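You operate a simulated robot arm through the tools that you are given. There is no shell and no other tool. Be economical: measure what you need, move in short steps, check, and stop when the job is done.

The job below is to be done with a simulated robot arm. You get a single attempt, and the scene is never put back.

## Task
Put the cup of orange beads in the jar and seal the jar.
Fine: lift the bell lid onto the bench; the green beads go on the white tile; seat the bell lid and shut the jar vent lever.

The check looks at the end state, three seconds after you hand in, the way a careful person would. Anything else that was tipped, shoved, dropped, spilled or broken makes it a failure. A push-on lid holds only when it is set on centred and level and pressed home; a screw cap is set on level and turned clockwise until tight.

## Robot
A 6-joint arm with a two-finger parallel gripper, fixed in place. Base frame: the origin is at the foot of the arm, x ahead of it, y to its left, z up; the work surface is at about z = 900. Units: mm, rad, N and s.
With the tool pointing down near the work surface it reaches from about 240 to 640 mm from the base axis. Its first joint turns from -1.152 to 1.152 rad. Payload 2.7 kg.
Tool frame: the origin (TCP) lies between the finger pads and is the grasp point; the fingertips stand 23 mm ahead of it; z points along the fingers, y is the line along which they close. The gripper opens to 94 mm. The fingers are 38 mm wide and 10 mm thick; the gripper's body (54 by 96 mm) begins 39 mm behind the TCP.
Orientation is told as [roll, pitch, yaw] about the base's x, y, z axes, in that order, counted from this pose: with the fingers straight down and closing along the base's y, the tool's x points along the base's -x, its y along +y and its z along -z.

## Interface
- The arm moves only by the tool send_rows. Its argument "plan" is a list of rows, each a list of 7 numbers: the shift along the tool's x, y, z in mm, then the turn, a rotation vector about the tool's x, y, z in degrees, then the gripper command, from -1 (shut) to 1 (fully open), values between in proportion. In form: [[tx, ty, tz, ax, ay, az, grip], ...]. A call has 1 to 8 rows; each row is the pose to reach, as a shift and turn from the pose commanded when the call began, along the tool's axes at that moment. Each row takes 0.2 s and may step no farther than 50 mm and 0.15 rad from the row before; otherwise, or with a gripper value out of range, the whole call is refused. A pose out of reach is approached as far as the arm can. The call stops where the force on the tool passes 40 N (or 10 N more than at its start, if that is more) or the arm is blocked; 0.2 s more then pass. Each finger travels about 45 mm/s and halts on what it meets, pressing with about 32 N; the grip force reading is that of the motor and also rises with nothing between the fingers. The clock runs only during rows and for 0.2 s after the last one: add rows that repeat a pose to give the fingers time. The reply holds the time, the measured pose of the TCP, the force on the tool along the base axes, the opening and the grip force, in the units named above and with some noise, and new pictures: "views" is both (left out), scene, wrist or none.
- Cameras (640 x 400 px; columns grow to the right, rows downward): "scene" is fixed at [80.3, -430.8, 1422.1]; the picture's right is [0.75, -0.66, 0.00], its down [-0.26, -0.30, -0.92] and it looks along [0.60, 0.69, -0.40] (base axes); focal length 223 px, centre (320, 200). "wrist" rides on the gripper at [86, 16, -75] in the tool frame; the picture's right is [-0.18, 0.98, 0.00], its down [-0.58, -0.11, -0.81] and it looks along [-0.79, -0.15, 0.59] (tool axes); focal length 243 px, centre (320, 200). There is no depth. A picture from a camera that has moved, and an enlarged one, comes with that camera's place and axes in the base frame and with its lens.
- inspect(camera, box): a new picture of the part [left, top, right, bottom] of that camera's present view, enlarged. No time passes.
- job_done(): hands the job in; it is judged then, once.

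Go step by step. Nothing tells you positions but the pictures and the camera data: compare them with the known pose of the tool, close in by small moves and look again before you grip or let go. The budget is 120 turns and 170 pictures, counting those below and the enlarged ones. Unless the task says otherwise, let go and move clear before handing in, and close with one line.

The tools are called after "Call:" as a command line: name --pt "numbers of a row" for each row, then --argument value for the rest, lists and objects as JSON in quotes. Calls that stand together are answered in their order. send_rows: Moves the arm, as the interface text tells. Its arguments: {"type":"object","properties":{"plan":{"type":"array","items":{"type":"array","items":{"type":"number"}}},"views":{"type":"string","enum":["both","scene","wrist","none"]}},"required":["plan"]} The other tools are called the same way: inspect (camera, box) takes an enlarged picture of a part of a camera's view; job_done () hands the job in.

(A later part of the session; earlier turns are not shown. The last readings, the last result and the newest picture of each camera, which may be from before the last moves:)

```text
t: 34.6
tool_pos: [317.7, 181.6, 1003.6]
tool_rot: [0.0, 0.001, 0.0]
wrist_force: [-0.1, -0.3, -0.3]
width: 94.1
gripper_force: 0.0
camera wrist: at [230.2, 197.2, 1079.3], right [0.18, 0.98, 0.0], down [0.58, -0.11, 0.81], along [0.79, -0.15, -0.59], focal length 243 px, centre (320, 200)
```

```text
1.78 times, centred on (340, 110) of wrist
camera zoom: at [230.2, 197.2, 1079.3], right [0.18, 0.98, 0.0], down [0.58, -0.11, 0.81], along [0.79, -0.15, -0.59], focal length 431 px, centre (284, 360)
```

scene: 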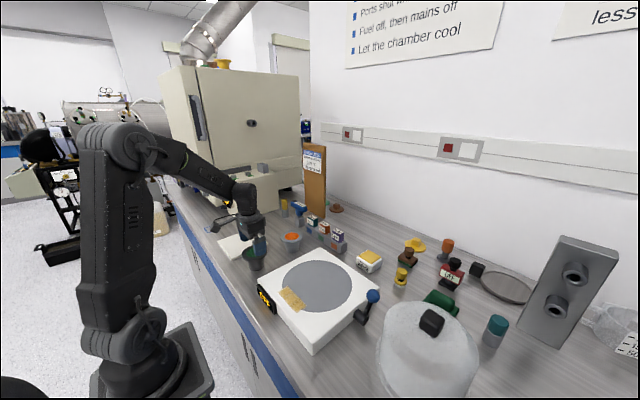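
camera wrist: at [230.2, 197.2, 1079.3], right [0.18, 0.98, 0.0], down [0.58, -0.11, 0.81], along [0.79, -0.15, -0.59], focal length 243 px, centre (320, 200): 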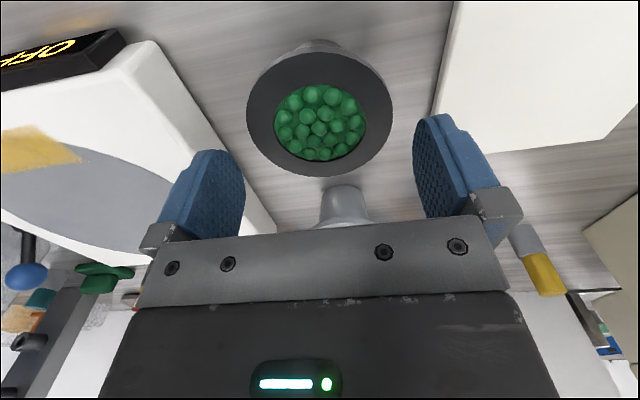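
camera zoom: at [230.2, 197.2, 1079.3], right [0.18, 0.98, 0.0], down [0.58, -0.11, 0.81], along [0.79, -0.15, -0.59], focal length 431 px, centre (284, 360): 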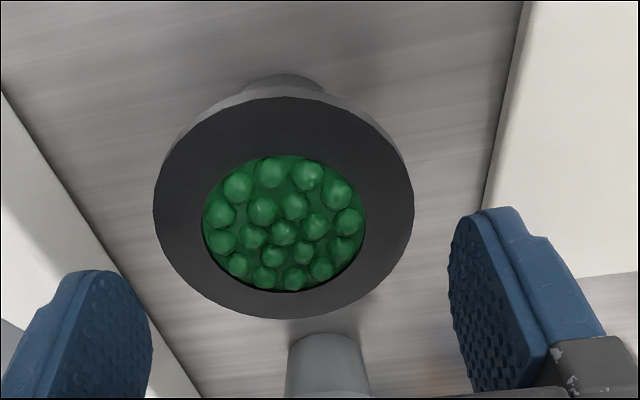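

The rim is centred between the fingers in y. I'll descend around it to TCP z≈952.

Call:
send_rows --pt "-1 0 15 0 0 0 1" --pt "-1 0 24 0 0 0 1" --pt "-1 0 32 0 0 0 1"

Call:
inspect --camera "scene" --box '[220, 220, 300, 270]'

```text
t: 35.4
tool_pos: [319.3, 180.9, 973.1]
tool_rot: [-0.001, 0.0, -0.002]
wrist_force: [-0.2, 0.1, 0.4]
width: 94.0
gripper_force: 0.0
camera wrist: at [231.3, 196.8, 1048.2], right [0.18, 0.98, 0.0], down [0.58, -0.11, 0.81], along [0.79, -0.15, -0.59], focal length 243 px, centre (320, 200)
```

scene: 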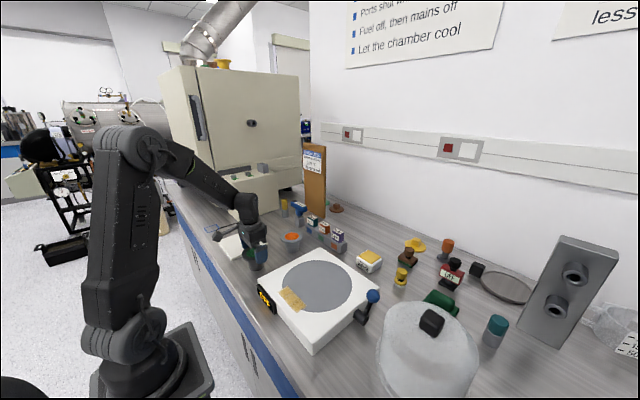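
wrist: 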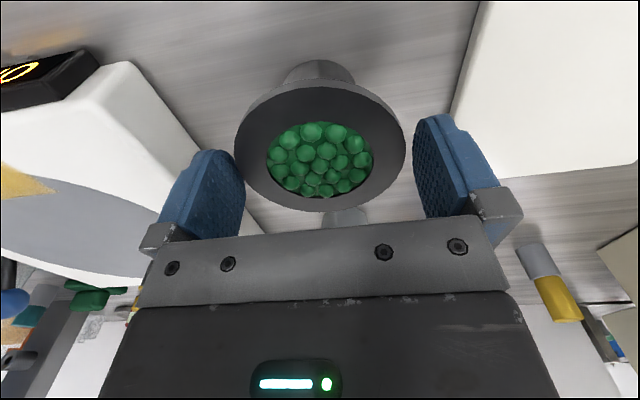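

```text
8.00 times, centred on (260, 245) of scene
camera zoom: at [80.3, -430.8, 1422.1], right [0.75, -0.66, 0.0], down [-0.26, -0.3, -0.92], along [0.6, 0.69, -0.4], focal length 1787 px, centre (800, -160)
```

zoom: 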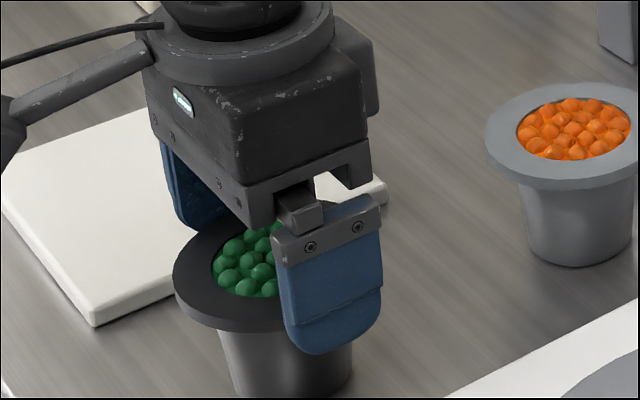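

The fingers look set to pass the rim on both sides with no contact yet. I'll continue down in small steps.

Call:
send_rows --pt "0 0 4 0 0 0 1" --pt "0 0 8 0 0 0 1" --views "none"

Call:
send_rows --pt "0 0 4 0 0 0 1" --pt "0 0 8 0 0 0 1" --pt "0 0 12 0 0 0 1"

Call:
inspect --camera "scene" --box '[220, 220, 300, 270]'

Call:
inspect --camera "wrist" --box '[180, 60, 460, 240]'

```text
t: 36.0
tool_pos: [318.5, 181.0, 966.2]
tool_rot: [0.001, 0.001, 0.001]
wrist_force: [-0.4, -0.2, 0.9]
width: 93.7
gripper_force: 0.1
```

```text
t: 36.8
tool_pos: [319.7, 180.6, 954.0]
tool_rot: [-0.001, -0.001, 0.0]
wrist_force: [-0.1, -0.2, 0.3]
width: 93.9
gripper_force: 0.0
camera wrist: at [231.3, 197.4, 1028.8], right [0.18, 0.98, 0.0], down [0.58, -0.11, 0.81], along [0.79, -0.15, -0.59], focal length 243 px, centre (320, 200)
```

scene: 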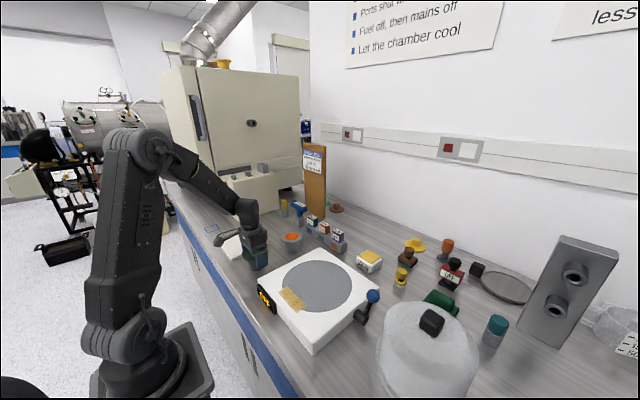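
wrist: 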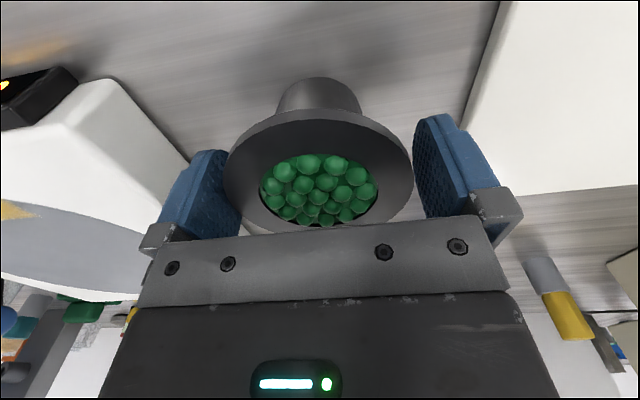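

```text
8.00 times, centred on (260, 245) of scene
camera zoom: at [80.3, -430.8, 1422.1], right [0.75, -0.66, 0.0], down [-0.26, -0.3, -0.92], along [0.6, 0.69, -0.4], focal length 1787 px, centre (800, -160)
```

zoom: 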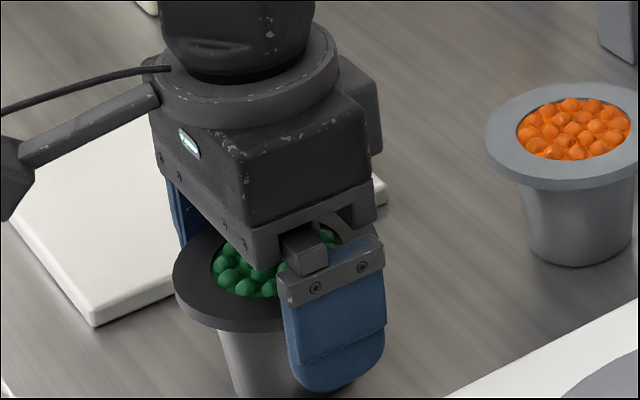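

```text
2.22 times, centred on (320, 150) of wrist
camera zoom: at [231.3, 197.4, 1028.8], right [0.18, 0.98, 0.0], down [0.58, -0.11, 0.81], along [0.79, -0.15, -0.59], focal length 539 px, centre (320, 311)
```

zoom: 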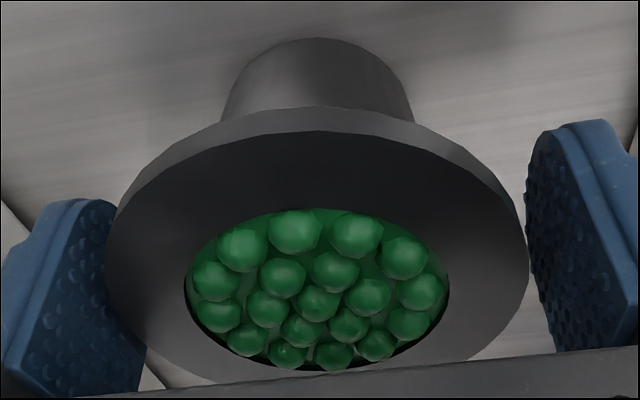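

The fingers straddle the rim. I'll lower 6 mm more and close.

Call:
send_rows --pt "2 0 3 0 0 0 1" --pt "2 0 6 0 0 0 1" --pt "2 0 6 0 0 0 0.5" --pt "2 0 6 0 0 0 0" --pt "2 0 6 0 0 0 -1" --pt "2 0 6 0 0 0 -1" --views "wrist"

Call:
inspect --camera "scene" --box '[220, 220, 300, 270]'

```text
t: 38.2
tool_pos: [316.5, 180.9, 947.7]
tool_rot: [0.0, 0.0, 0.0]
wrist_force: [-0.5, -0.8, 0.9]
width: 83.1
gripper_force: 32.1
camera wrist: at [229.3, 197.1, 1022.8], right [0.18, 0.98, 0.0], down [0.58, -0.11, 0.81], along [0.79, -0.15, -0.59], focal length 243 px, centre (320, 200)
```

wrist: 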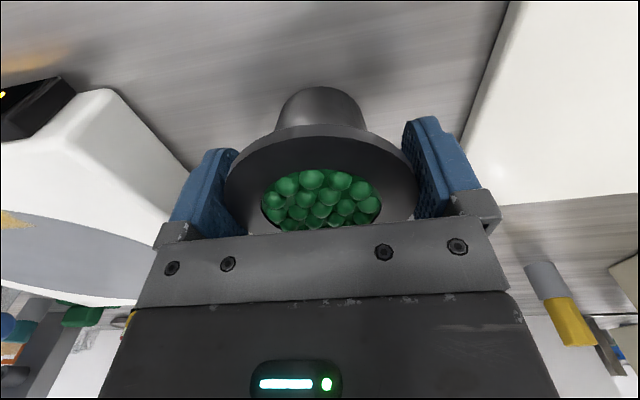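

```text
8.00 times, centred on (260, 245) of scene
camera zoom: at [80.2, -430.8, 1422.1], right [0.75, -0.66, 0.0], down [-0.26, -0.3, -0.92], along [0.6, 0.69, -0.4], focal length 1787 px, centre (800, -160)
```

zoom: 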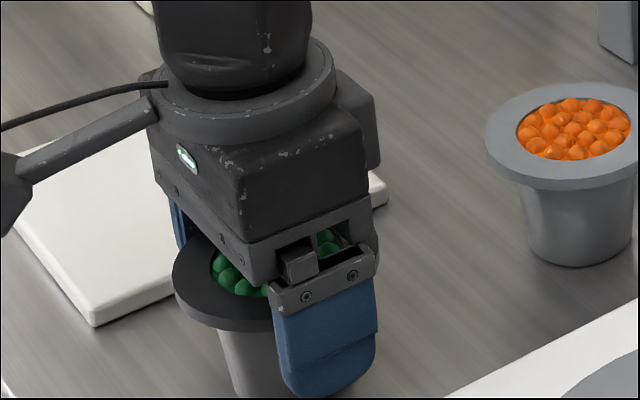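

The cup is gripped with an 83 mm rim. I'll lift gently.

Call:
send_rows --pt "0 0 -2 0 0 0 -1" --pt "0 0 -5 0 0 0 -1" --pt "0 0 -10 0 0 0 -1" --pt "0 0 -15 0 0 0 -1" --pt "0 0 -15 0 0 0 -1" --views "wrist"

Call:
inspect --camera "scene" --box '[220, 220, 300, 270]'

```text
t: 39.4
tool_pos: [316.5, 180.8, 962.6]
tool_rot: [-0.002, -0.001, 0.0]
wrist_force: [-1.1, -0.5, -1.5]
width: 83.0
gripper_force: 32.1
camera wrist: at [229.0, 197.2, 1037.4], right [0.18, 0.98, 0.0], down [0.58, -0.11, 0.81], along [0.79, -0.15, -0.59], focal length 243 px, centre (320, 200)
```

wrist: 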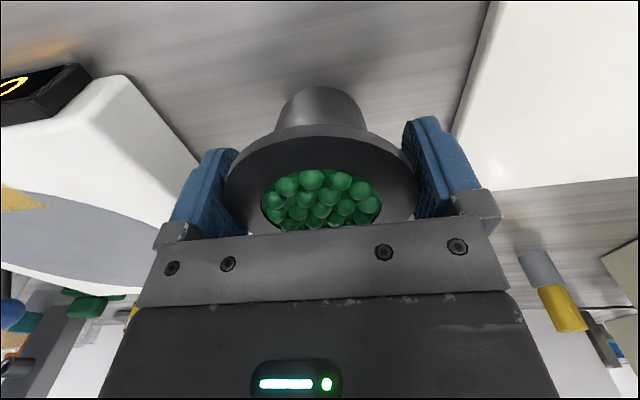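

```text
8.00 times, centred on (260, 245) of scene
camera zoom: at [80.3, -430.8, 1422.1], right [0.75, -0.66, 0.0], down [-0.26, -0.3, -0.92], along [0.6, 0.69, -0.4], focal length 1787 px, centre (800, -160)
```

zoom: 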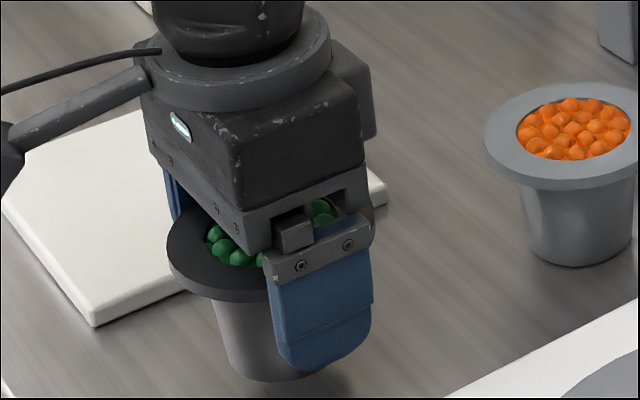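

The cup is level and held. I'll carry it to the tile centre at about (337,335).

Call:
send_rows --pt "0 0 -8 0 0 0 -1" --pt "0 2 -20 0 0 0 -1" --pt "-3 16 -25 0 0 0 -1" --pt "-7 40 -25 0 0 0 -1" --pt "-11 68 -25 0 0 0 -1" --pt "-15 96 -25 0 0 0 -1" --pt "-19 124 -25 0 0 0 -1" --pt "-21 145 -25 0 0 0 -1" --views "none"

Call:
send_rows --pt "-1 7 0 0 0 0 -1" --pt "-1 9 0 0 0 0 -1" --pt "-1 9 0 0 0 0 -1"

Call:
inspect --camera "scene" --box '[200, 200, 300, 280]'

```text
t: 41.2
tool_pos: [337.9, 325.9, 987.6]
tool_rot: [0.0, -0.001, -0.001]
wrist_force: [-0.4, 0.0, -0.9]
width: 83.1
gripper_force: 32.0
```

```text
t: 42.0
tool_pos: [339.0, 334.6, 986.6]
tool_rot: [0.001, -0.002, 0.001]
wrist_force: [-0.5, -0.4, -0.6]
width: 83.1
gripper_force: 31.8
camera wrist: at [251.3, 351.5, 1062.3], right [0.18, 0.98, 0.0], down [0.58, -0.11, 0.81], along [0.79, -0.15, -0.59], focal length 243 px, centre (320, 200)
```

scene: 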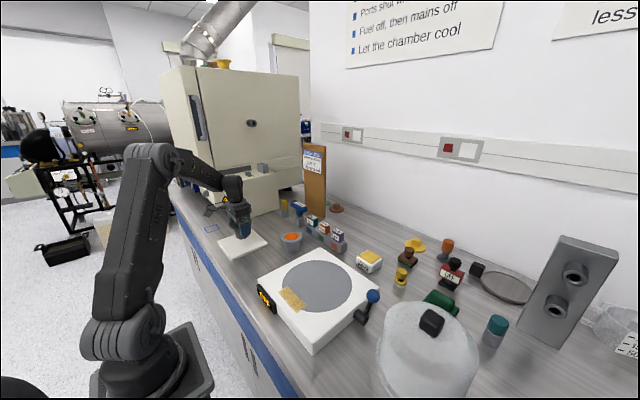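
wrist: 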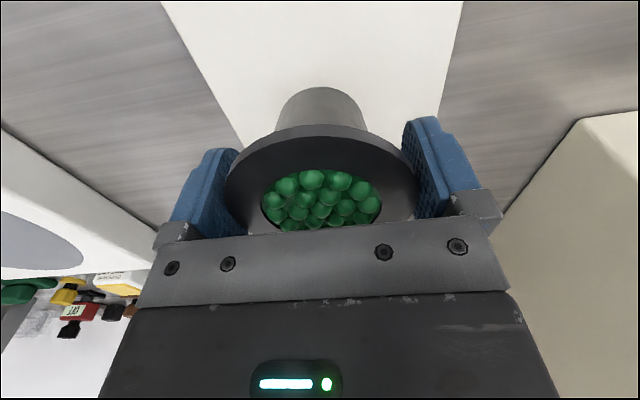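

```text
5.00 times, centred on (250, 240) of scene
camera zoom: at [80.3, -430.8, 1422.1], right [0.75, -0.66, 0.0], down [-0.26, -0.3, -0.92], along [0.6, 0.69, -0.4], focal length 1117 px, centre (670, 0)
```

zoom: 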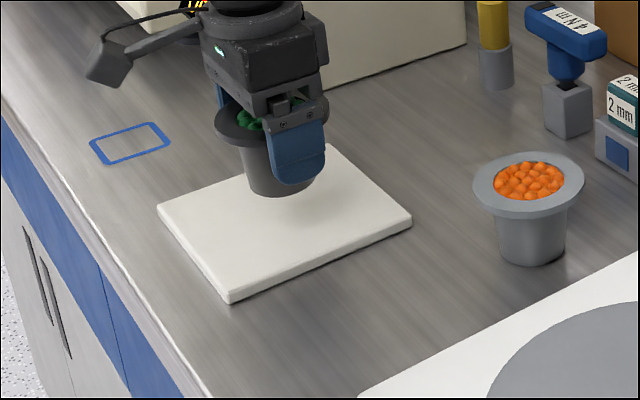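

The cup is above the tile. I'll lower until contact.

Call:
send_rows --pt "0 0 8 0 0 0 -1" --pt "0 0 16 0 0 0 -1" --pt "0 0 22 0 0 0 -1" --pt "0 0 26 0 0 0 -1" --pt "0 0 26 0 0 0 -1" --views "none"

Call:
send_rows --pt "0 0 1 0 0 0 -1" --pt "0 0 2 0 0 0 -1" --pt "0 0 2 0 0 0 -1" --views "none"

Call:
send_rows --pt "0 0 1 0 0 0 -1" --pt "0 0 1 0 0 0 -1" --views "none"

Call:
send_rows --pt "0 0 1 0 0 0 -1" --pt "0 0 1 0 0 0 -1" --views "wrist"

Call:
inspect --camera "scene" --box '[200, 200, 300, 280]'

```text
t: 43.2
tool_pos: [339.2, 333.8, 962.1]
tool_rot: [0.0, -0.001, 0.001]
wrist_force: [0.3, 0.1, -0.3]
width: 83.0
gripper_force: 32.1
```

```text
t: 44.0
tool_pos: [337.9, 334.5, 959.8]
tool_rot: [0.0, 0.0, 0.0]
wrist_force: [-0.4, 0.2, 2.5]
width: 83.1
gripper_force: 32.0
```

```text
t: 44.6
tool_pos: [338.9, 334.6, 960.0]
tool_rot: [0.001, -0.002, 0.0]
wrist_force: [-2.3, -3.9, 12.4]
width: 82.8
gripper_force: 31.8
```

```text
t: 45.2
tool_pos: [339.6, 334.4, 960.2]
tool_rot: [0.003, -0.003, 0.002]
wrist_force: [-6.4, -4.8, 26.3]
width: 82.7
gripper_force: 31.9
camera wrist: at [251.0, 351.2, 1034.1], right [0.18, 0.98, 0.0], down [0.58, -0.11, 0.81], along [0.79, -0.15, -0.59], focal length 243 px, centre (320, 200)
```

wrist: 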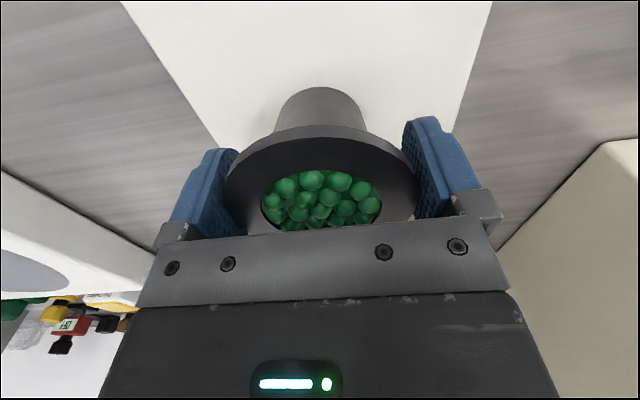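

```text
5.00 times, centred on (250, 240) of scene
camera zoom: at [79.8, -431.2, 1422.0], right [0.75, -0.66, 0.0], down [-0.26, -0.3, -0.92], along [0.6, 0.69, -0.4], focal length 1117 px, centre (670, 0)
```

zoom: 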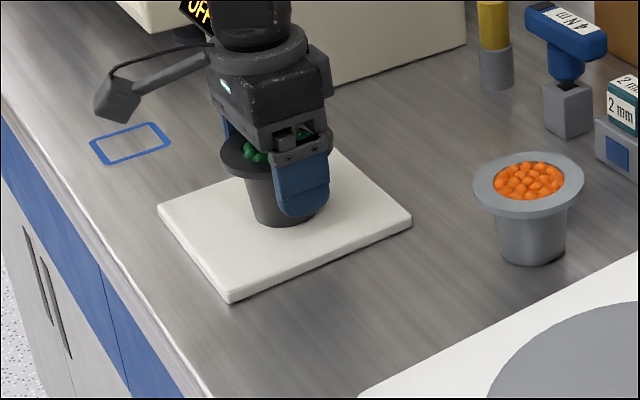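

The cup is on the tile. I'll relax upward 3 mm, open fully, then rise straight.

Call:
send_rows --pt "0 0 -3 0 0 0 -1" --pt "0 0 -3 0 0 0 -0.5" --pt "0 0 -3 0 0 0 1" --pt "0 0 -3 0 0 0 1" --pt "0 0 -3 0 0 0 1" --views "wrist"

```text
t: 46.4
tool_pos: [338.6, 334.9, 959.4]
tool_rot: [0.0, -0.001, 0.0]
wrist_force: [-0.1, 0.2, -0.9]
width: 94.0
gripper_force: 0.1
camera wrist: at [251.1, 351.0, 1035.3], right [0.18, 0.98, 0.0], down [0.58, -0.11, 0.81], along [0.79, -0.15, -0.59], focal length 243 px, centre (320, 200)
```

wrist: 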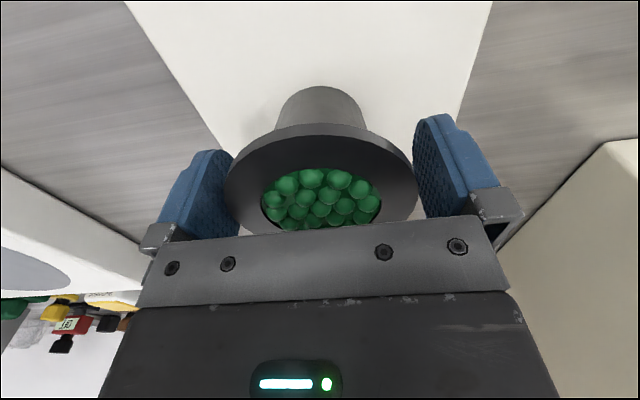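

Released cleanly. I'll rise and move above the orange cup.

Call:
send_rows --pt "0 0 -10 0 0 0 1" --pt "0 0 -40 0 0 0 1" --pt "0 0 -85 0 0 0 1" --pt "-25 -25 -110 0 0 0 1" --pt "-58 -60 -110 0 0 0 1" --pt "-90 -95 -110 0 0 0 1" --pt "-120 -130 -110 0 0 0 1" --pt "-131 -151 -105 0 0 0 1"

Call:
inspect --camera "scene" --box '[220, 190, 360, 280]'

Call:
inspect --camera "wrist" --box '[160, 0, 520, 220]'

```text
t: 48.2
tool_pos: [470.1, 185.4, 1064.8]
tool_rot: [-0.003, 0.001, 0.001]
wrist_force: [0.8, -0.1, 0.6]
width: 93.9
gripper_force: 0.0
camera wrist: at [380.9, 199.9, 1139.6], right [0.18, 0.98, 0.0], down [0.58, -0.11, 0.81], along [0.79, -0.15, -0.59], focal length 243 px, centre (320, 200)
```

scene: 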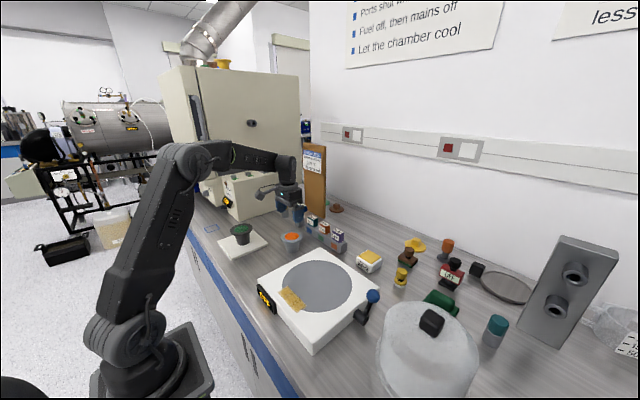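
wrist: 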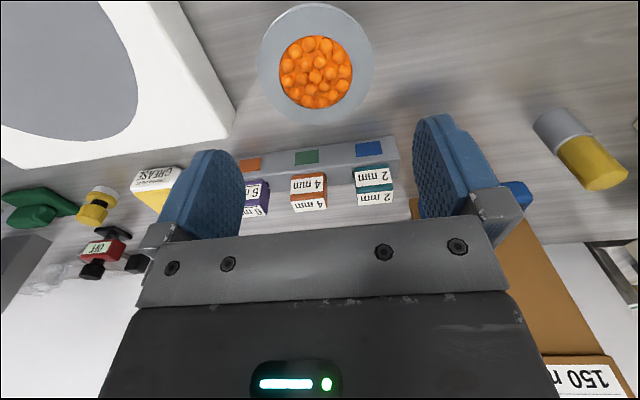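

```text
4.44 times, centred on (290, 235) of scene
camera zoom: at [80.3, -430.8, 1422.1], right [0.75, -0.66, 0.0], down [-0.26, -0.3, -0.92], along [0.6, 0.69, -0.4], focal length 993 px, centre (453, 44)
```

zoom: 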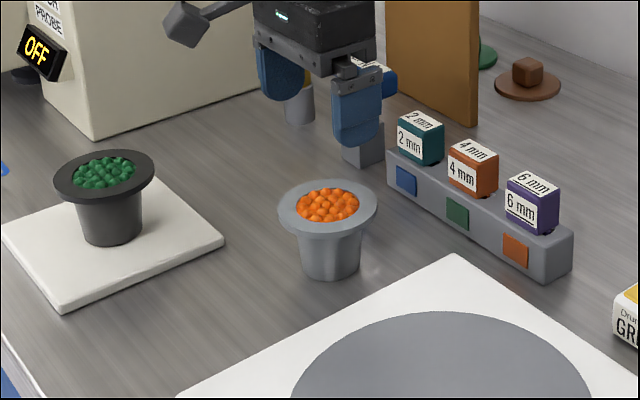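

```text
1.78 times, centred on (340, 110) of wrist
camera zoom: at [380.9, 199.9, 1139.6], right [0.18, 0.98, 0.0], down [0.58, -0.11, 0.81], along [0.79, -0.15, -0.59], focal length 431 px, centre (284, 360)
```

zoom: 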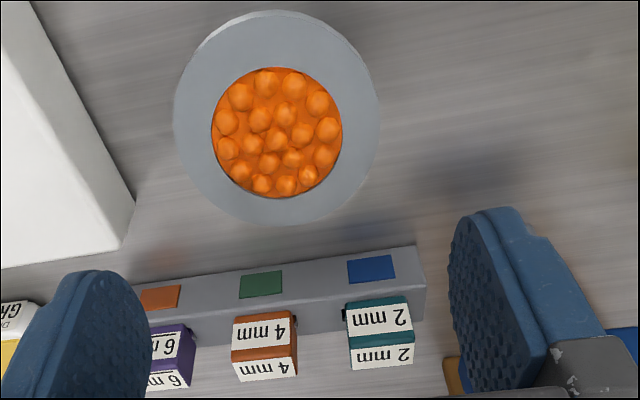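

The orange rim centre is about (464,181). I'll adjust and lower to a pre-grasp height.

Call:
send_rows --pt "3 -2.8 20 0 0 0 1" --pt "3 -2.8 45 0 0 0 1" --pt "3 -2.8 80 0 0 0 1" --pt "3 -2.8 80 0 0 0 1" --views "wrist"

Call:
inspect --camera "wrist" --box '[180, 20, 460, 200]'

Call:
inspect --camera "scene" --box '[250, 200, 350, 270]'

```text
t: 49.2
tool_pos: [467.3, 179.1, 986.2]
tool_rot: [0.001, -0.001, 0.001]
wrist_force: [-0.1, -0.4, -0.8]
width: 94.0
gripper_force: 0.2
camera wrist: at [378.9, 197.0, 1060.1], right [0.18, 0.98, 0.0], down [0.58, -0.11, 0.81], along [0.79, -0.15, -0.59], focal length 243 px, centre (320, 200)
```

wrist: 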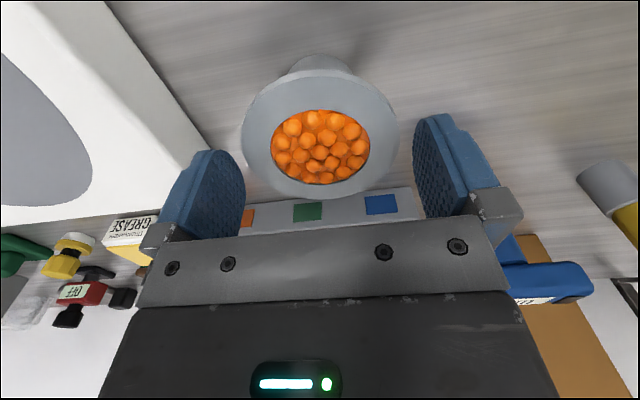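

```text
2.22 times, centred on (320, 110) of wrist
camera zoom: at [378.9, 197.0, 1060.1], right [0.18, 0.98, 0.0], down [0.58, -0.11, 0.81], along [0.79, -0.15, -0.59], focal length 539 px, centre (320, 400)
```

zoom: 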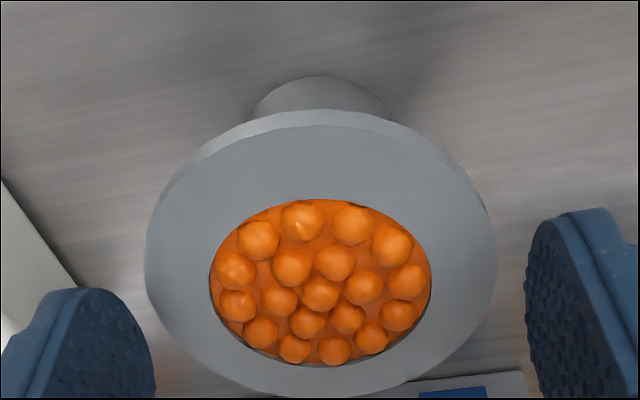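

```text
5.71 times, centred on (300, 235) of scene
camera zoom: at [80.3, -430.8, 1422.1], right [0.75, -0.66, 0.0], down [-0.26, -0.3, -0.92], along [0.6, 0.69, -0.4], focal length 1276 px, centre (434, 0)
```

zoom: 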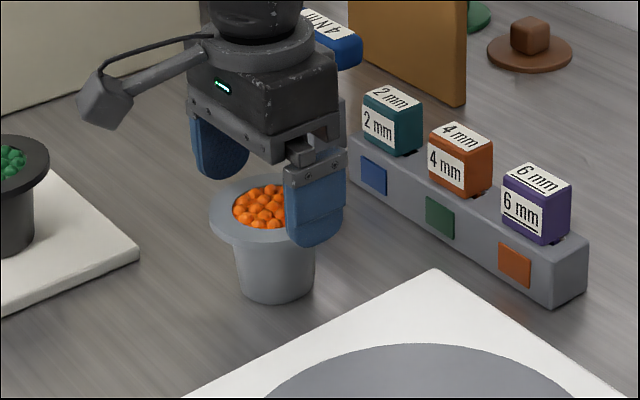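

The rim is centred. I'll descend the rest in steps.

Call:
send_rows --pt "0 0 10 0 0 0 1" --pt "0 0 16 0 0 0 1" --pt "0 0 20 0 0 0 1" --views "none"

Call:
send_rows --pt "0 0 6 0 0 0 1" --pt "0 0 12 0 0 0 1" --pt "0 0 17 0 0 0 1" --views "wrist"

Call:
inspect --camera "scene" --box '[250, 200, 350, 270]'

```text
t: 50.0
tool_pos: [466.2, 181.4, 966.3]
tool_rot: [-0.001, 0.0, -0.001]
wrist_force: [0.1, -0.9, 0.2]
width: 94.4
gripper_force: 0.0
```

```text
t: 50.8
tool_pos: [467.1, 181.3, 948.5]
tool_rot: [-0.001, 0.001, 0.0]
wrist_force: [-1.0, -0.2, 0.3]
width: 94.0
gripper_force: 0.0
camera wrist: at [379.2, 197.7, 1023.5], right [0.18, 0.98, 0.0], down [0.58, -0.11, 0.81], along [0.79, -0.15, -0.59], focal length 243 px, centre (320, 200)
```

wrist: 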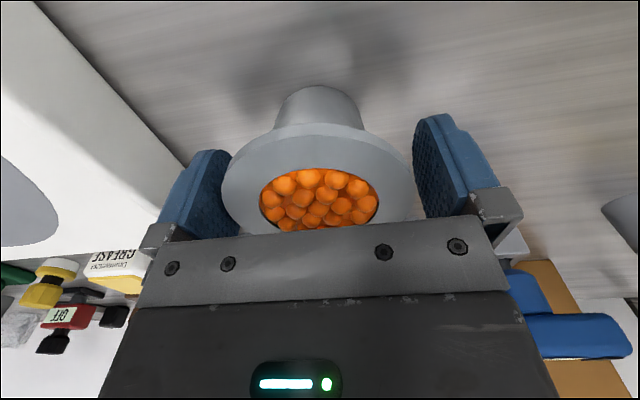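

```text
5.71 times, centred on (300, 235) of scene
camera zoom: at [80.3, -430.8, 1422.1], right [0.75, -0.66, 0.0], down [-0.26, -0.3, -0.92], along [0.6, 0.69, -0.4], focal length 1276 px, centre (434, 0)
```

zoom: 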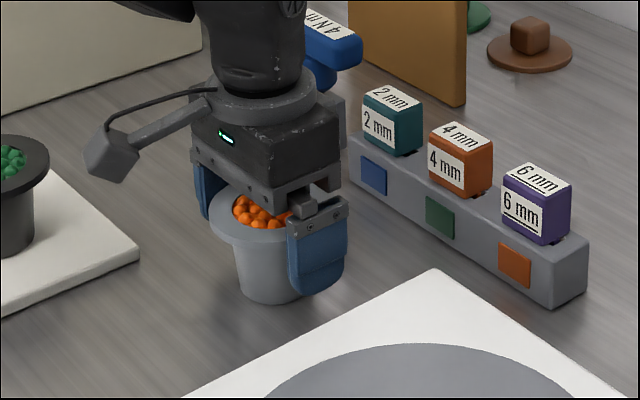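

Same picture as the green cup just before gripping, so I'll close and lift slowly.

Call:
send_rows --pt "0 0 0 0 0 0 0.5" --pt "0 0 0 0 0 0 0" --pt "0 0 0 0 0 0 -1" --pt "0 0 0 0 0 0 -1" --pt "0 0 -2 0 0 0 -1" --pt "0 0 -5 0 0 0 -1" --pt "0 0 -10 0 0 0 -1" --pt "0 0 -15 0 0 0 -1" --views "wrist"

Call:
inspect --camera "scene" --box '[250, 200, 350, 270]'

```text
t: 52.6
tool_pos: [466.8, 180.9, 963.7]
tool_rot: [0.001, 0.0, 0.001]
wrist_force: [-0.1, 0.2, -0.1]
width: 82.8
gripper_force: 31.5
camera wrist: at [379.1, 197.8, 1038.8], right [0.18, 0.98, 0.0], down [0.58, -0.11, 0.81], along [0.79, -0.15, -0.59], focal length 243 px, centre (320, 200)
```

wrist: 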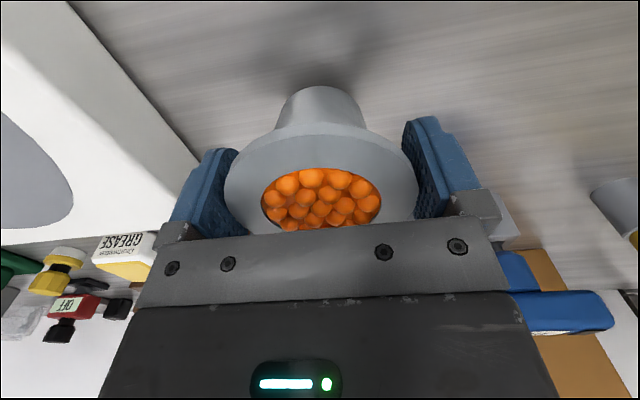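

```text
5.71 times, centred on (300, 235) of scene
camera zoom: at [80.3, -430.8, 1422.1], right [0.75, -0.66, 0.0], down [-0.26, -0.3, -0.92], along [0.6, 0.69, -0.4], focal length 1276 px, centre (434, 0)
```

zoom: 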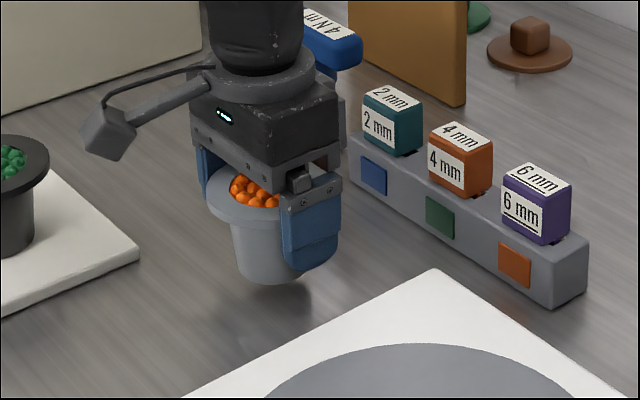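

Held level. I'll raise and carry it over the seat disc centre at about (391,-53).

Call:
send_rows --pt "0 0 -8 0 0 0 -1" --pt "0 0 -24 0 0 0 -1" --pt "0 0 -44 0 0 0 -1" --pt "2 -6 -56 0 0 0 -1" --pt "8 -26 -60 0 0 0 -1" --pt "17 -54 -60 0 0 0 -1" --pt "27 -86 -60 0 0 0 -1" --pt "36 -114 -60 0 0 0 -1" --views "none"

Call:
send_rows --pt "9 -30 0 0 0 0 -1" --pt "18 -60 0 0 0 0 -1" --pt "28 -88 0 0 0 0 -1" --pt "34 -110 0 0 0 0 -1" --pt "38 -120 0 0 0 0 -1" --pt "38 -121 0 0 0 0 -1"

Call:
inspect --camera "scene" --box '[250, 210, 390, 320]'

```text
t: 54.4
tool_pos: [431.5, 66.4, 1024.0]
tool_rot: [0.0, 0.001, -0.001]
wrist_force: [-0.3, -0.3, -0.5]
width: 82.8
gripper_force: 32.1
```

```text
t: 55.8
tool_pos: [392.2, -53.9, 1024.1]
tool_rot: [0.0, 0.0, 0.002]
wrist_force: [-0.7, 0.4, -1.9]
width: 83.1
gripper_force: 32.2
camera wrist: at [305.3, -38.2, 1098.6], right [0.18, 0.98, 0.0], down [0.58, -0.11, 0.81], along [0.79, -0.15, -0.59], focal length 243 px, centre (320, 200)
```

scene: 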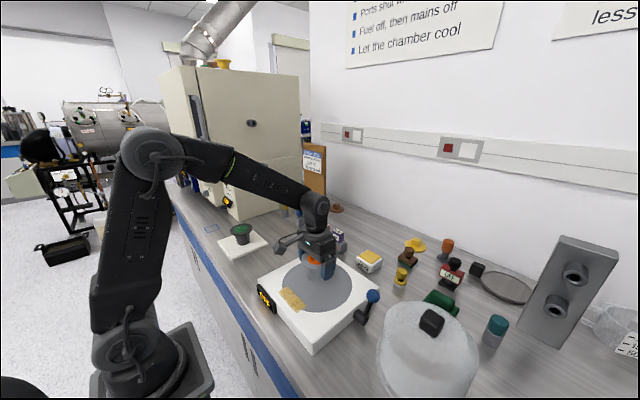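
wrist: 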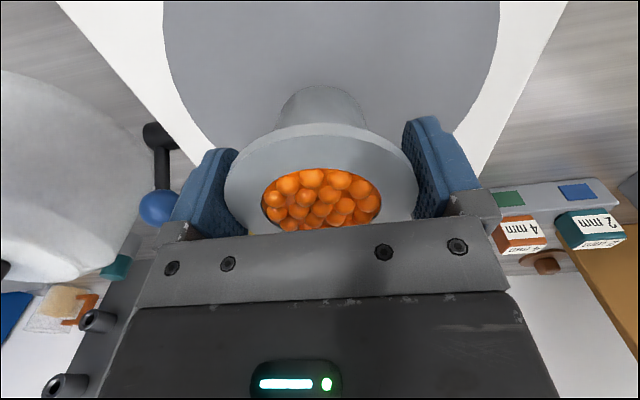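

```text
3.64 times, centred on (320, 265) of scene
camera zoom: at [80.3, -430.8, 1422.1], right [0.75, -0.66, 0.0], down [-0.26, -0.3, -0.92], along [0.6, 0.69, -0.4], focal length 812 px, centre (320, -36)
```

zoom: 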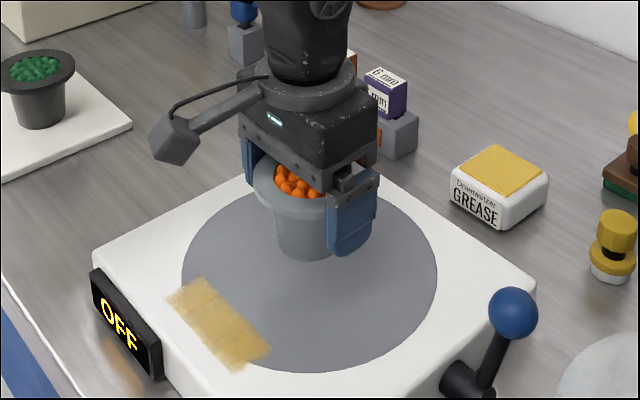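

It is over the disc centre. I expect contact near TCP z≈993, so I'll lower.

Call:
send_rows --pt "0 0 8 0 0 0 -1" --pt "0 0 16 0 0 0 -1" --pt "0 0 22 0 0 0 -1" --pt "0 0 26 0 0 0 -1" --pt "0 0 26 0 0 0 -1" --views "none"

Call:
send_rows --pt "0 0 1 0 0 0 -1" --pt "0 0 2 0 0 0 -1" --pt "0 0 2 0 0 0 -1" --views "none"

Call:
send_rows --pt "0 0 1 0 0 0 -1" --pt "0 0 1 0 0 0 -1" --views "none"

Call:
send_rows --pt "0 0 1 0 0 0 -1" --pt "0 0 1 0 0 0 -1" --views "scene"

Call:
inspect --camera "scene" --box '[250, 210, 390, 320]'

```text
t: 57.0
tool_pos: [393.9, -54.4, 997.2]
tool_rot: [0.0, -0.001, 0.001]
wrist_force: [-0.6, -0.3, -0.5]
width: 83.2
gripper_force: 32.2
```

```text
t: 57.8
tool_pos: [393.1, -53.9, 996.6]
tool_rot: [-0.002, 0.0, 0.001]
wrist_force: [0.2, -0.9, -1.4]
width: 82.9
gripper_force: 32.1
```

```text
t: 58.4
tool_pos: [393.0, -53.5, 994.4]
tool_rot: [0.0, 0.0, 0.0]
wrist_force: [0.0, -0.4, -1.3]
width: 83.0
gripper_force: 32.3
```

```text
t: 59.0
tool_pos: [393.4, -55.5, 993.6]
tool_rot: [0.0, -0.002, 0.0]
wrist_force: [0.2, 0.2, -0.3]
width: 83.2
gripper_force: 32.0
```

scene: 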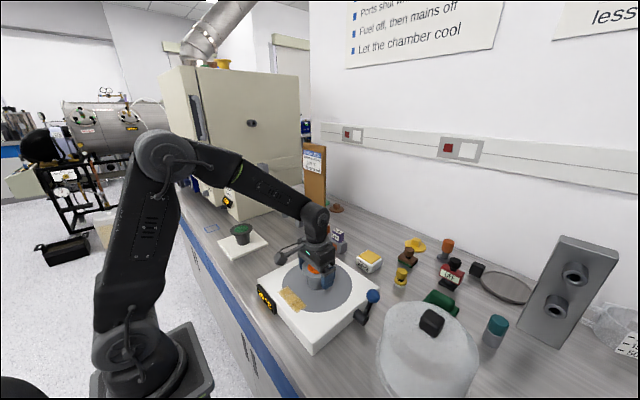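

```text
3.64 times, centred on (320, 265) of scene
camera zoom: at [80.3, -430.8, 1422.1], right [0.75, -0.66, 0.0], down [-0.26, -0.3, -0.92], along [0.6, 0.69, -0.4], focal length 812 px, centre (320, -36)
```

zoom: 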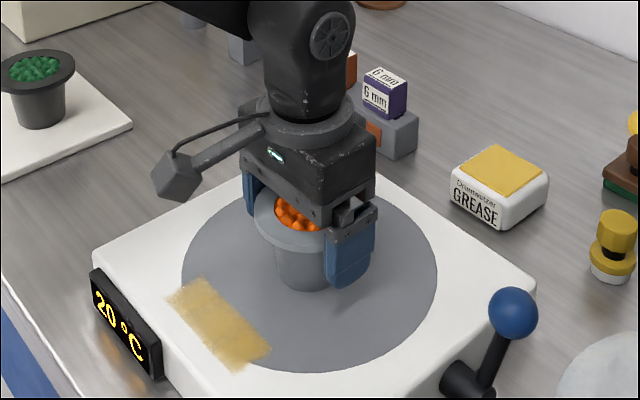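

Call:
send_rows --pt "0 0 1 0 0 0 -1" --pt "0 0 1 0 0 0 -1" --views "none"

Call:
send_rows --pt "0 0 1 0 0 0 -1" --pt "0 0 1 0 0 0 -1" --views "none"

Call:
send_rows --pt "0 0 1 0 0 0 -1" --pt "0 0 1 0 0 0 -1" --views "none"

Call:
send_rows --pt "0 0 1 0 0 0 -1" --pt "0 0 1 0 0 0 -1" --views "none"

Call:
send_rows --pt "0 0 1 0 0 0 -1" --pt "0 0 1 0 0 0 -1" --views "none"

```text
t: 59.6
tool_pos: [391.7, -53.1, 994.5]
tool_rot: [-0.001, -0.001, 0.001]
wrist_force: [-2.9, -0.2, 11.3]
width: 83.0
gripper_force: 32.1
```

```text
t: 60.2
tool_pos: [393.8, -54.3, 993.7]
tool_rot: [-0.001, -0.003, 0.002]
wrist_force: [-5.1, 4.0, 25.8]
width: 83.2
gripper_force: 31.9
```

```text
t: 60.8
tool_pos: [395.0, -53.2, 991.9]
tool_rot: [0.0, -0.006, 0.0]
wrist_force: [-0.2, 2.8, 26.6]
width: 83.4
gripper_force: 31.7
```

```text
t: 61.4
tool_pos: [394.4, -54.8, 991.4]
tool_rot: [-0.001, -0.003, 0.001]
wrist_force: [0.7, 4.6, 26.6]
width: 82.9
gripper_force: 32.1
```

```text
t: 62.0
tool_pos: [393.7, -55.1, 989.4]
tool_rot: [0.0, -0.004, 0.0]
wrist_force: [1.4, -0.1, 26.3]
width: 83.0
gripper_force: 31.9
```

The cup is down on the disc and the pads slid a little. I'll relax 3 mm, open and check.

Call:
send_rows --pt "0 0 -3 0 0 0 -1" --pt "0 0 -3 0 0 0 -0.5" --pt "0 0 -3 0 0 0 1" --pt "0 0 -3 0 0 0 1" --pt "0 0 -3 0 0 0 1" --views "wrist"

Call:
inspect --camera "scene" --box '[250, 210, 390, 320]'

```text
t: 63.2
tool_pos: [392.1, -53.8, 991.8]
tool_rot: [-0.001, -0.001, 0.001]
wrist_force: [-0.1, 0.4, 0.2]
width: 94.1
gripper_force: 0.0
camera wrist: at [305.2, -37.5, 1066.4], right [0.18, 0.98, 0.0], down [0.58, -0.11, 0.81], along [0.79, -0.15, -0.59], focal length 243 px, centre (320, 200)
```

wrist: 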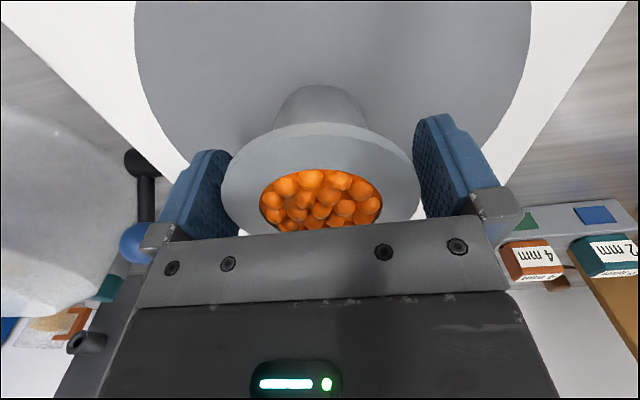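

```text
3.64 times, centred on (320, 265) of scene
camera zoom: at [80.3, -430.8, 1422.1], right [0.75, -0.66, 0.0], down [-0.26, -0.3, -0.92], along [0.6, 0.69, -0.4], focal length 812 px, centre (320, -36)
```

zoom: 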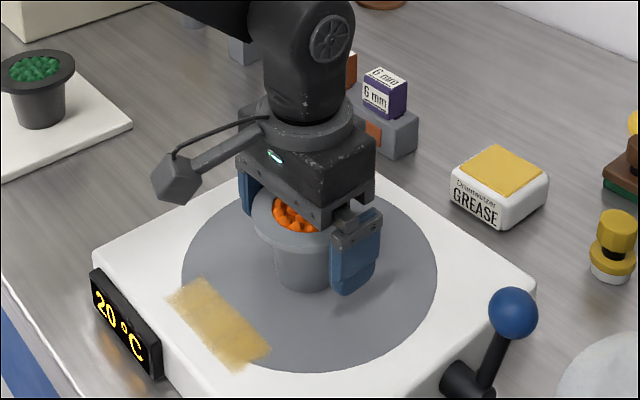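

Released. I'll rise straight up and view the cup's place on the disc.

Call:
send_rows --pt "0 0 -10 0 0 0 1" --pt "0 0 -40 0 0 0 1" --pt "0 0 -85 0 0 0 1" --pt "0 0 -130 0 0 0 1" --pt "0 0 -175 0 0 0 1" --pt "0 -40 -200 0 0 0 1" --pt "0 -80 -210 0 0 0 1" --pt "0 -120 -210 0 0 0 1"

Call:
inspect --camera "scene" --box '[250, 210, 390, 320]'

```text
t: 65.0
tool_pos: [392.2, -173.3, 1202.8]
tool_rot: [0.001, 0.002, 0.002]
wrist_force: [-0.2, 0.4, 0.6]
width: 93.8
gripper_force: 0.1
camera wrist: at [304.9, -157.9, 1277.8], right [0.18, 0.98, 0.0], down [0.58, -0.11, 0.81], along [0.79, -0.15, -0.59], focal length 243 px, centre (320, 200)
```

scene: 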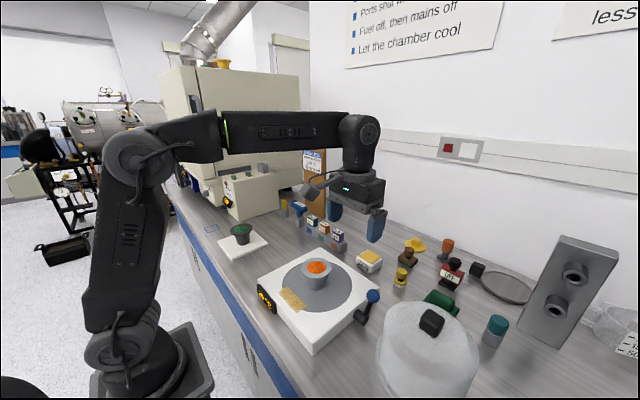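
wrist: 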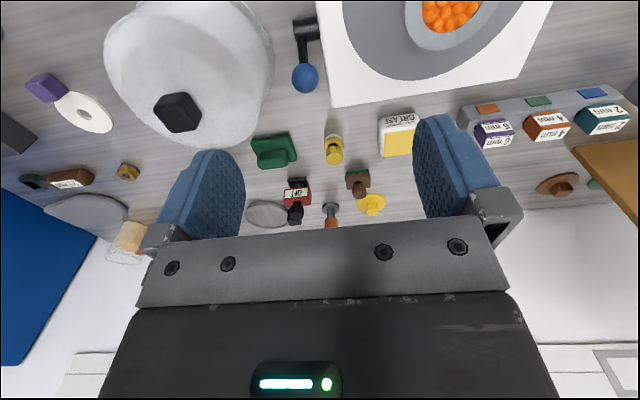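

```text
3.64 times, centred on (320, 265) of scene
camera zoom: at [80.3, -430.8, 1422.1], right [0.75, -0.66, 0.0], down [-0.26, -0.3, -0.92], along [0.6, 0.69, -0.4], focal length 812 px, centre (320, -36)
```

zoom: 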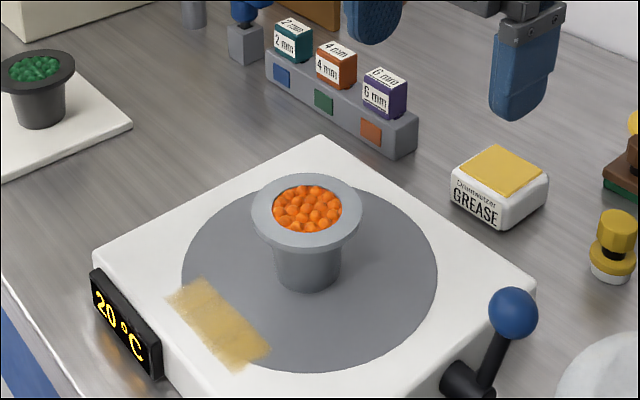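

The orange cup stands centred on the disc. Now I'll return above the bell at exactly the pose where I released it.

Call:
send_rows --pt "-9 -43 0 0 0 0 1" --pt "-19 -86 0 0 0 0 0.6" --pt "-28 -129 0 0 0 0 0.2" --pt "-37.3 -171.3 0 0 0 0 0.2" --pt "-37.3 -171.3 40 0 0 0 0.2" --pt "-37.3 -171.3 85 0 0 0 0.2" --pt "-37.3 -171.3 120 0 0 0 0.2" --pt "-37.3 -171.3 120 0 0 0 0.2"

Call:
inspect --camera "wrist" --box '[240, 60, 400, 180]'

```text
t: 66.8
tool_pos: [430.6, -346.4, 1080.5]
tool_rot: [0.0, 0.0, 0.0]
wrist_force: [-0.2, -0.2, -1.0]
width: 56.2
gripper_force: 0.1
camera wrist: at [342.8, -329.3, 1155.2], right [0.18, 0.98, 0.0], down [0.58, -0.11, 0.81], along [0.79, -0.15, -0.59], focal length 243 px, centre (320, 200)
```

scene: 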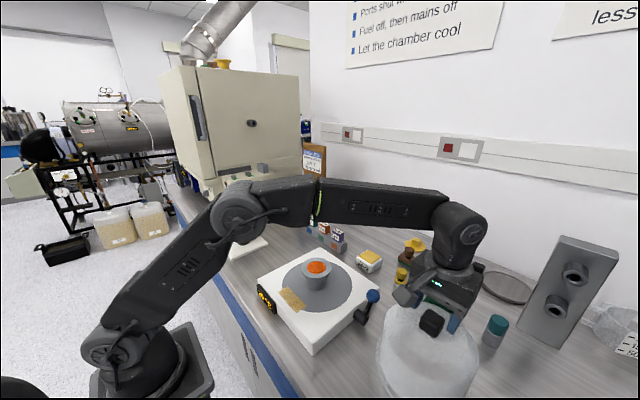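
wrist: 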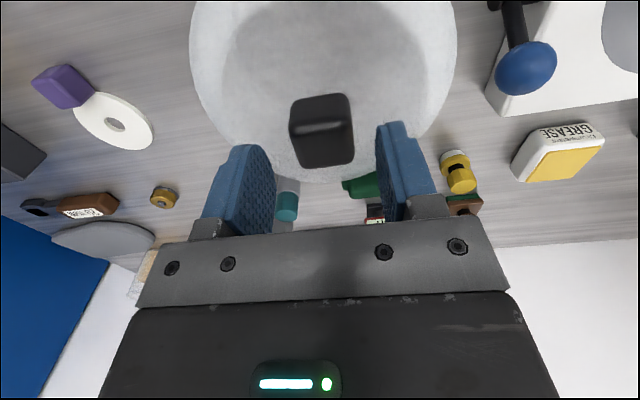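

```text
3.33 times, centred on (320, 120) of wrist
camera zoom: at [342.8, -329.3, 1155.2], right [0.18, 0.98, 0.0], down [0.58, -0.11, 0.81], along [0.79, -0.15, -0.59], focal length 809 px, centre (320, 467)
```

zoom: 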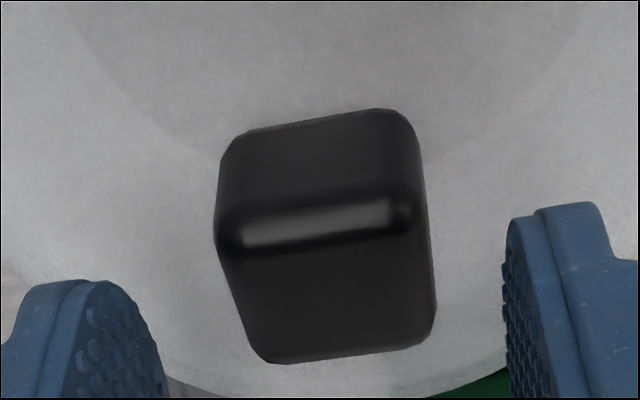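

Lined up with the knob. I'll lower 28 mm and close.

Call:
send_rows --pt "0.6 0 12 0 0 0 0.0" --pt "0.6 0 22 0 0 0 0.0" --pt "0.6 0 28 0 0 0 0.0" --pt "0.6 0 28 0 0 0 0.0" --pt "0.6 0 28 0 0 0 -1" --pt "0.6 0 28 0 0 0 -1" --pt "0.6 0 28 0 0 0 -1" --views "wrist"

Call:
inspect --camera "wrist" --box '[240, 100, 400, 220]'

```text
t: 68.4
tool_pos: [429.2, -346.0, 1053.9]
tool_rot: [-0.001, -0.001, 0.001]
wrist_force: [0.4, -0.2, -0.3]
width: 35.4
gripper_force: 32.3
camera wrist: at [341.9, -328.9, 1128.2], right [0.18, 0.98, 0.0], down [0.58, -0.11, 0.81], along [0.79, -0.15, -0.59], focal length 243 px, centre (320, 200)
```

wrist: 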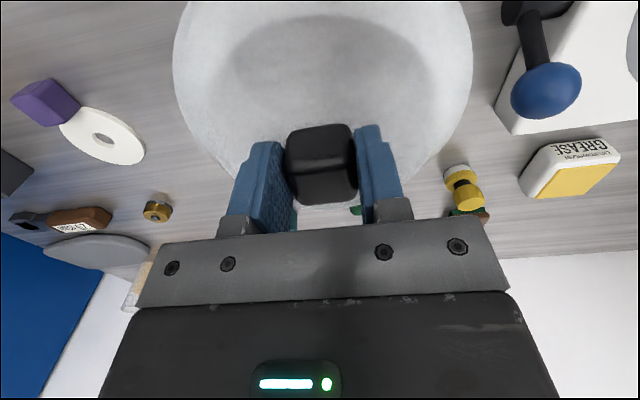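

```text
3.33 times, centred on (320, 160) of wrist
camera zoom: at [341.9, -328.9, 1128.2], right [0.18, 0.98, 0.0], down [0.58, -0.11, 0.81], along [0.79, -0.15, -0.59], focal length 809 px, centre (320, 333)
```

zoom: 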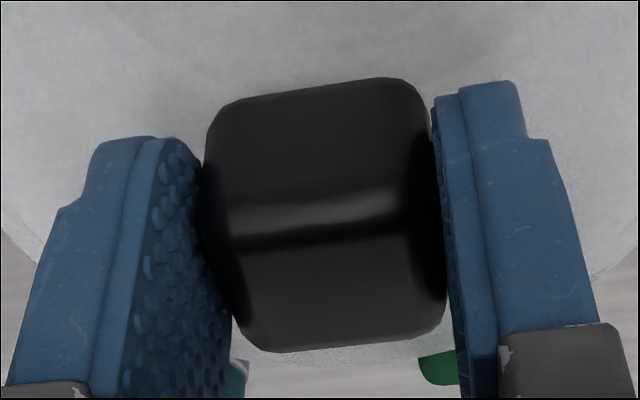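

The grip matches the earlier one. I'll lift slowly.

Call:
send_rows --pt "0 0 -1 0 0 0 -1" --pt "0 0 -2 0 0 0 -1" --pt "0 0 -4 0 0 0 -1" --pt "0 0 -7 0 0 0 -1" --pt "0 0 -11 0 0 0 -1" --pt "0 0 -16 0 0 0 -1" --pt "0 0 -20 0 0 0 -1" --pt "0 0 -20 0 0 0 -1" --views "none"

Call:
inspect --camera "wrist" --box '[240, 100, 400, 220]'

```text
t: 70.2
tool_pos: [429.9, -346.1, 1073.5]
tool_rot: [0.001, -0.001, -0.001]
wrist_force: [0.2, -0.1, -2.1]
width: 35.5
gripper_force: 32.0
```

```text
3.33 times, centred on (320, 160) of wrist
camera zoom: at [342.4, -328.5, 1149.0], right [0.18, 0.98, 0.0], down [0.58, -0.11, 0.81], along [0.79, -0.15, -0.59], focal length 809 px, centre (320, 333)
```

zoom: 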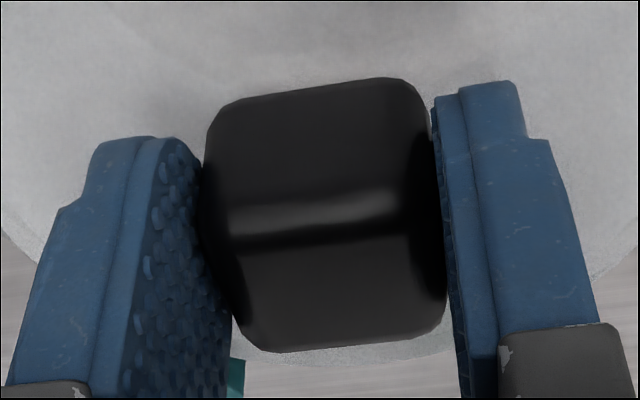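

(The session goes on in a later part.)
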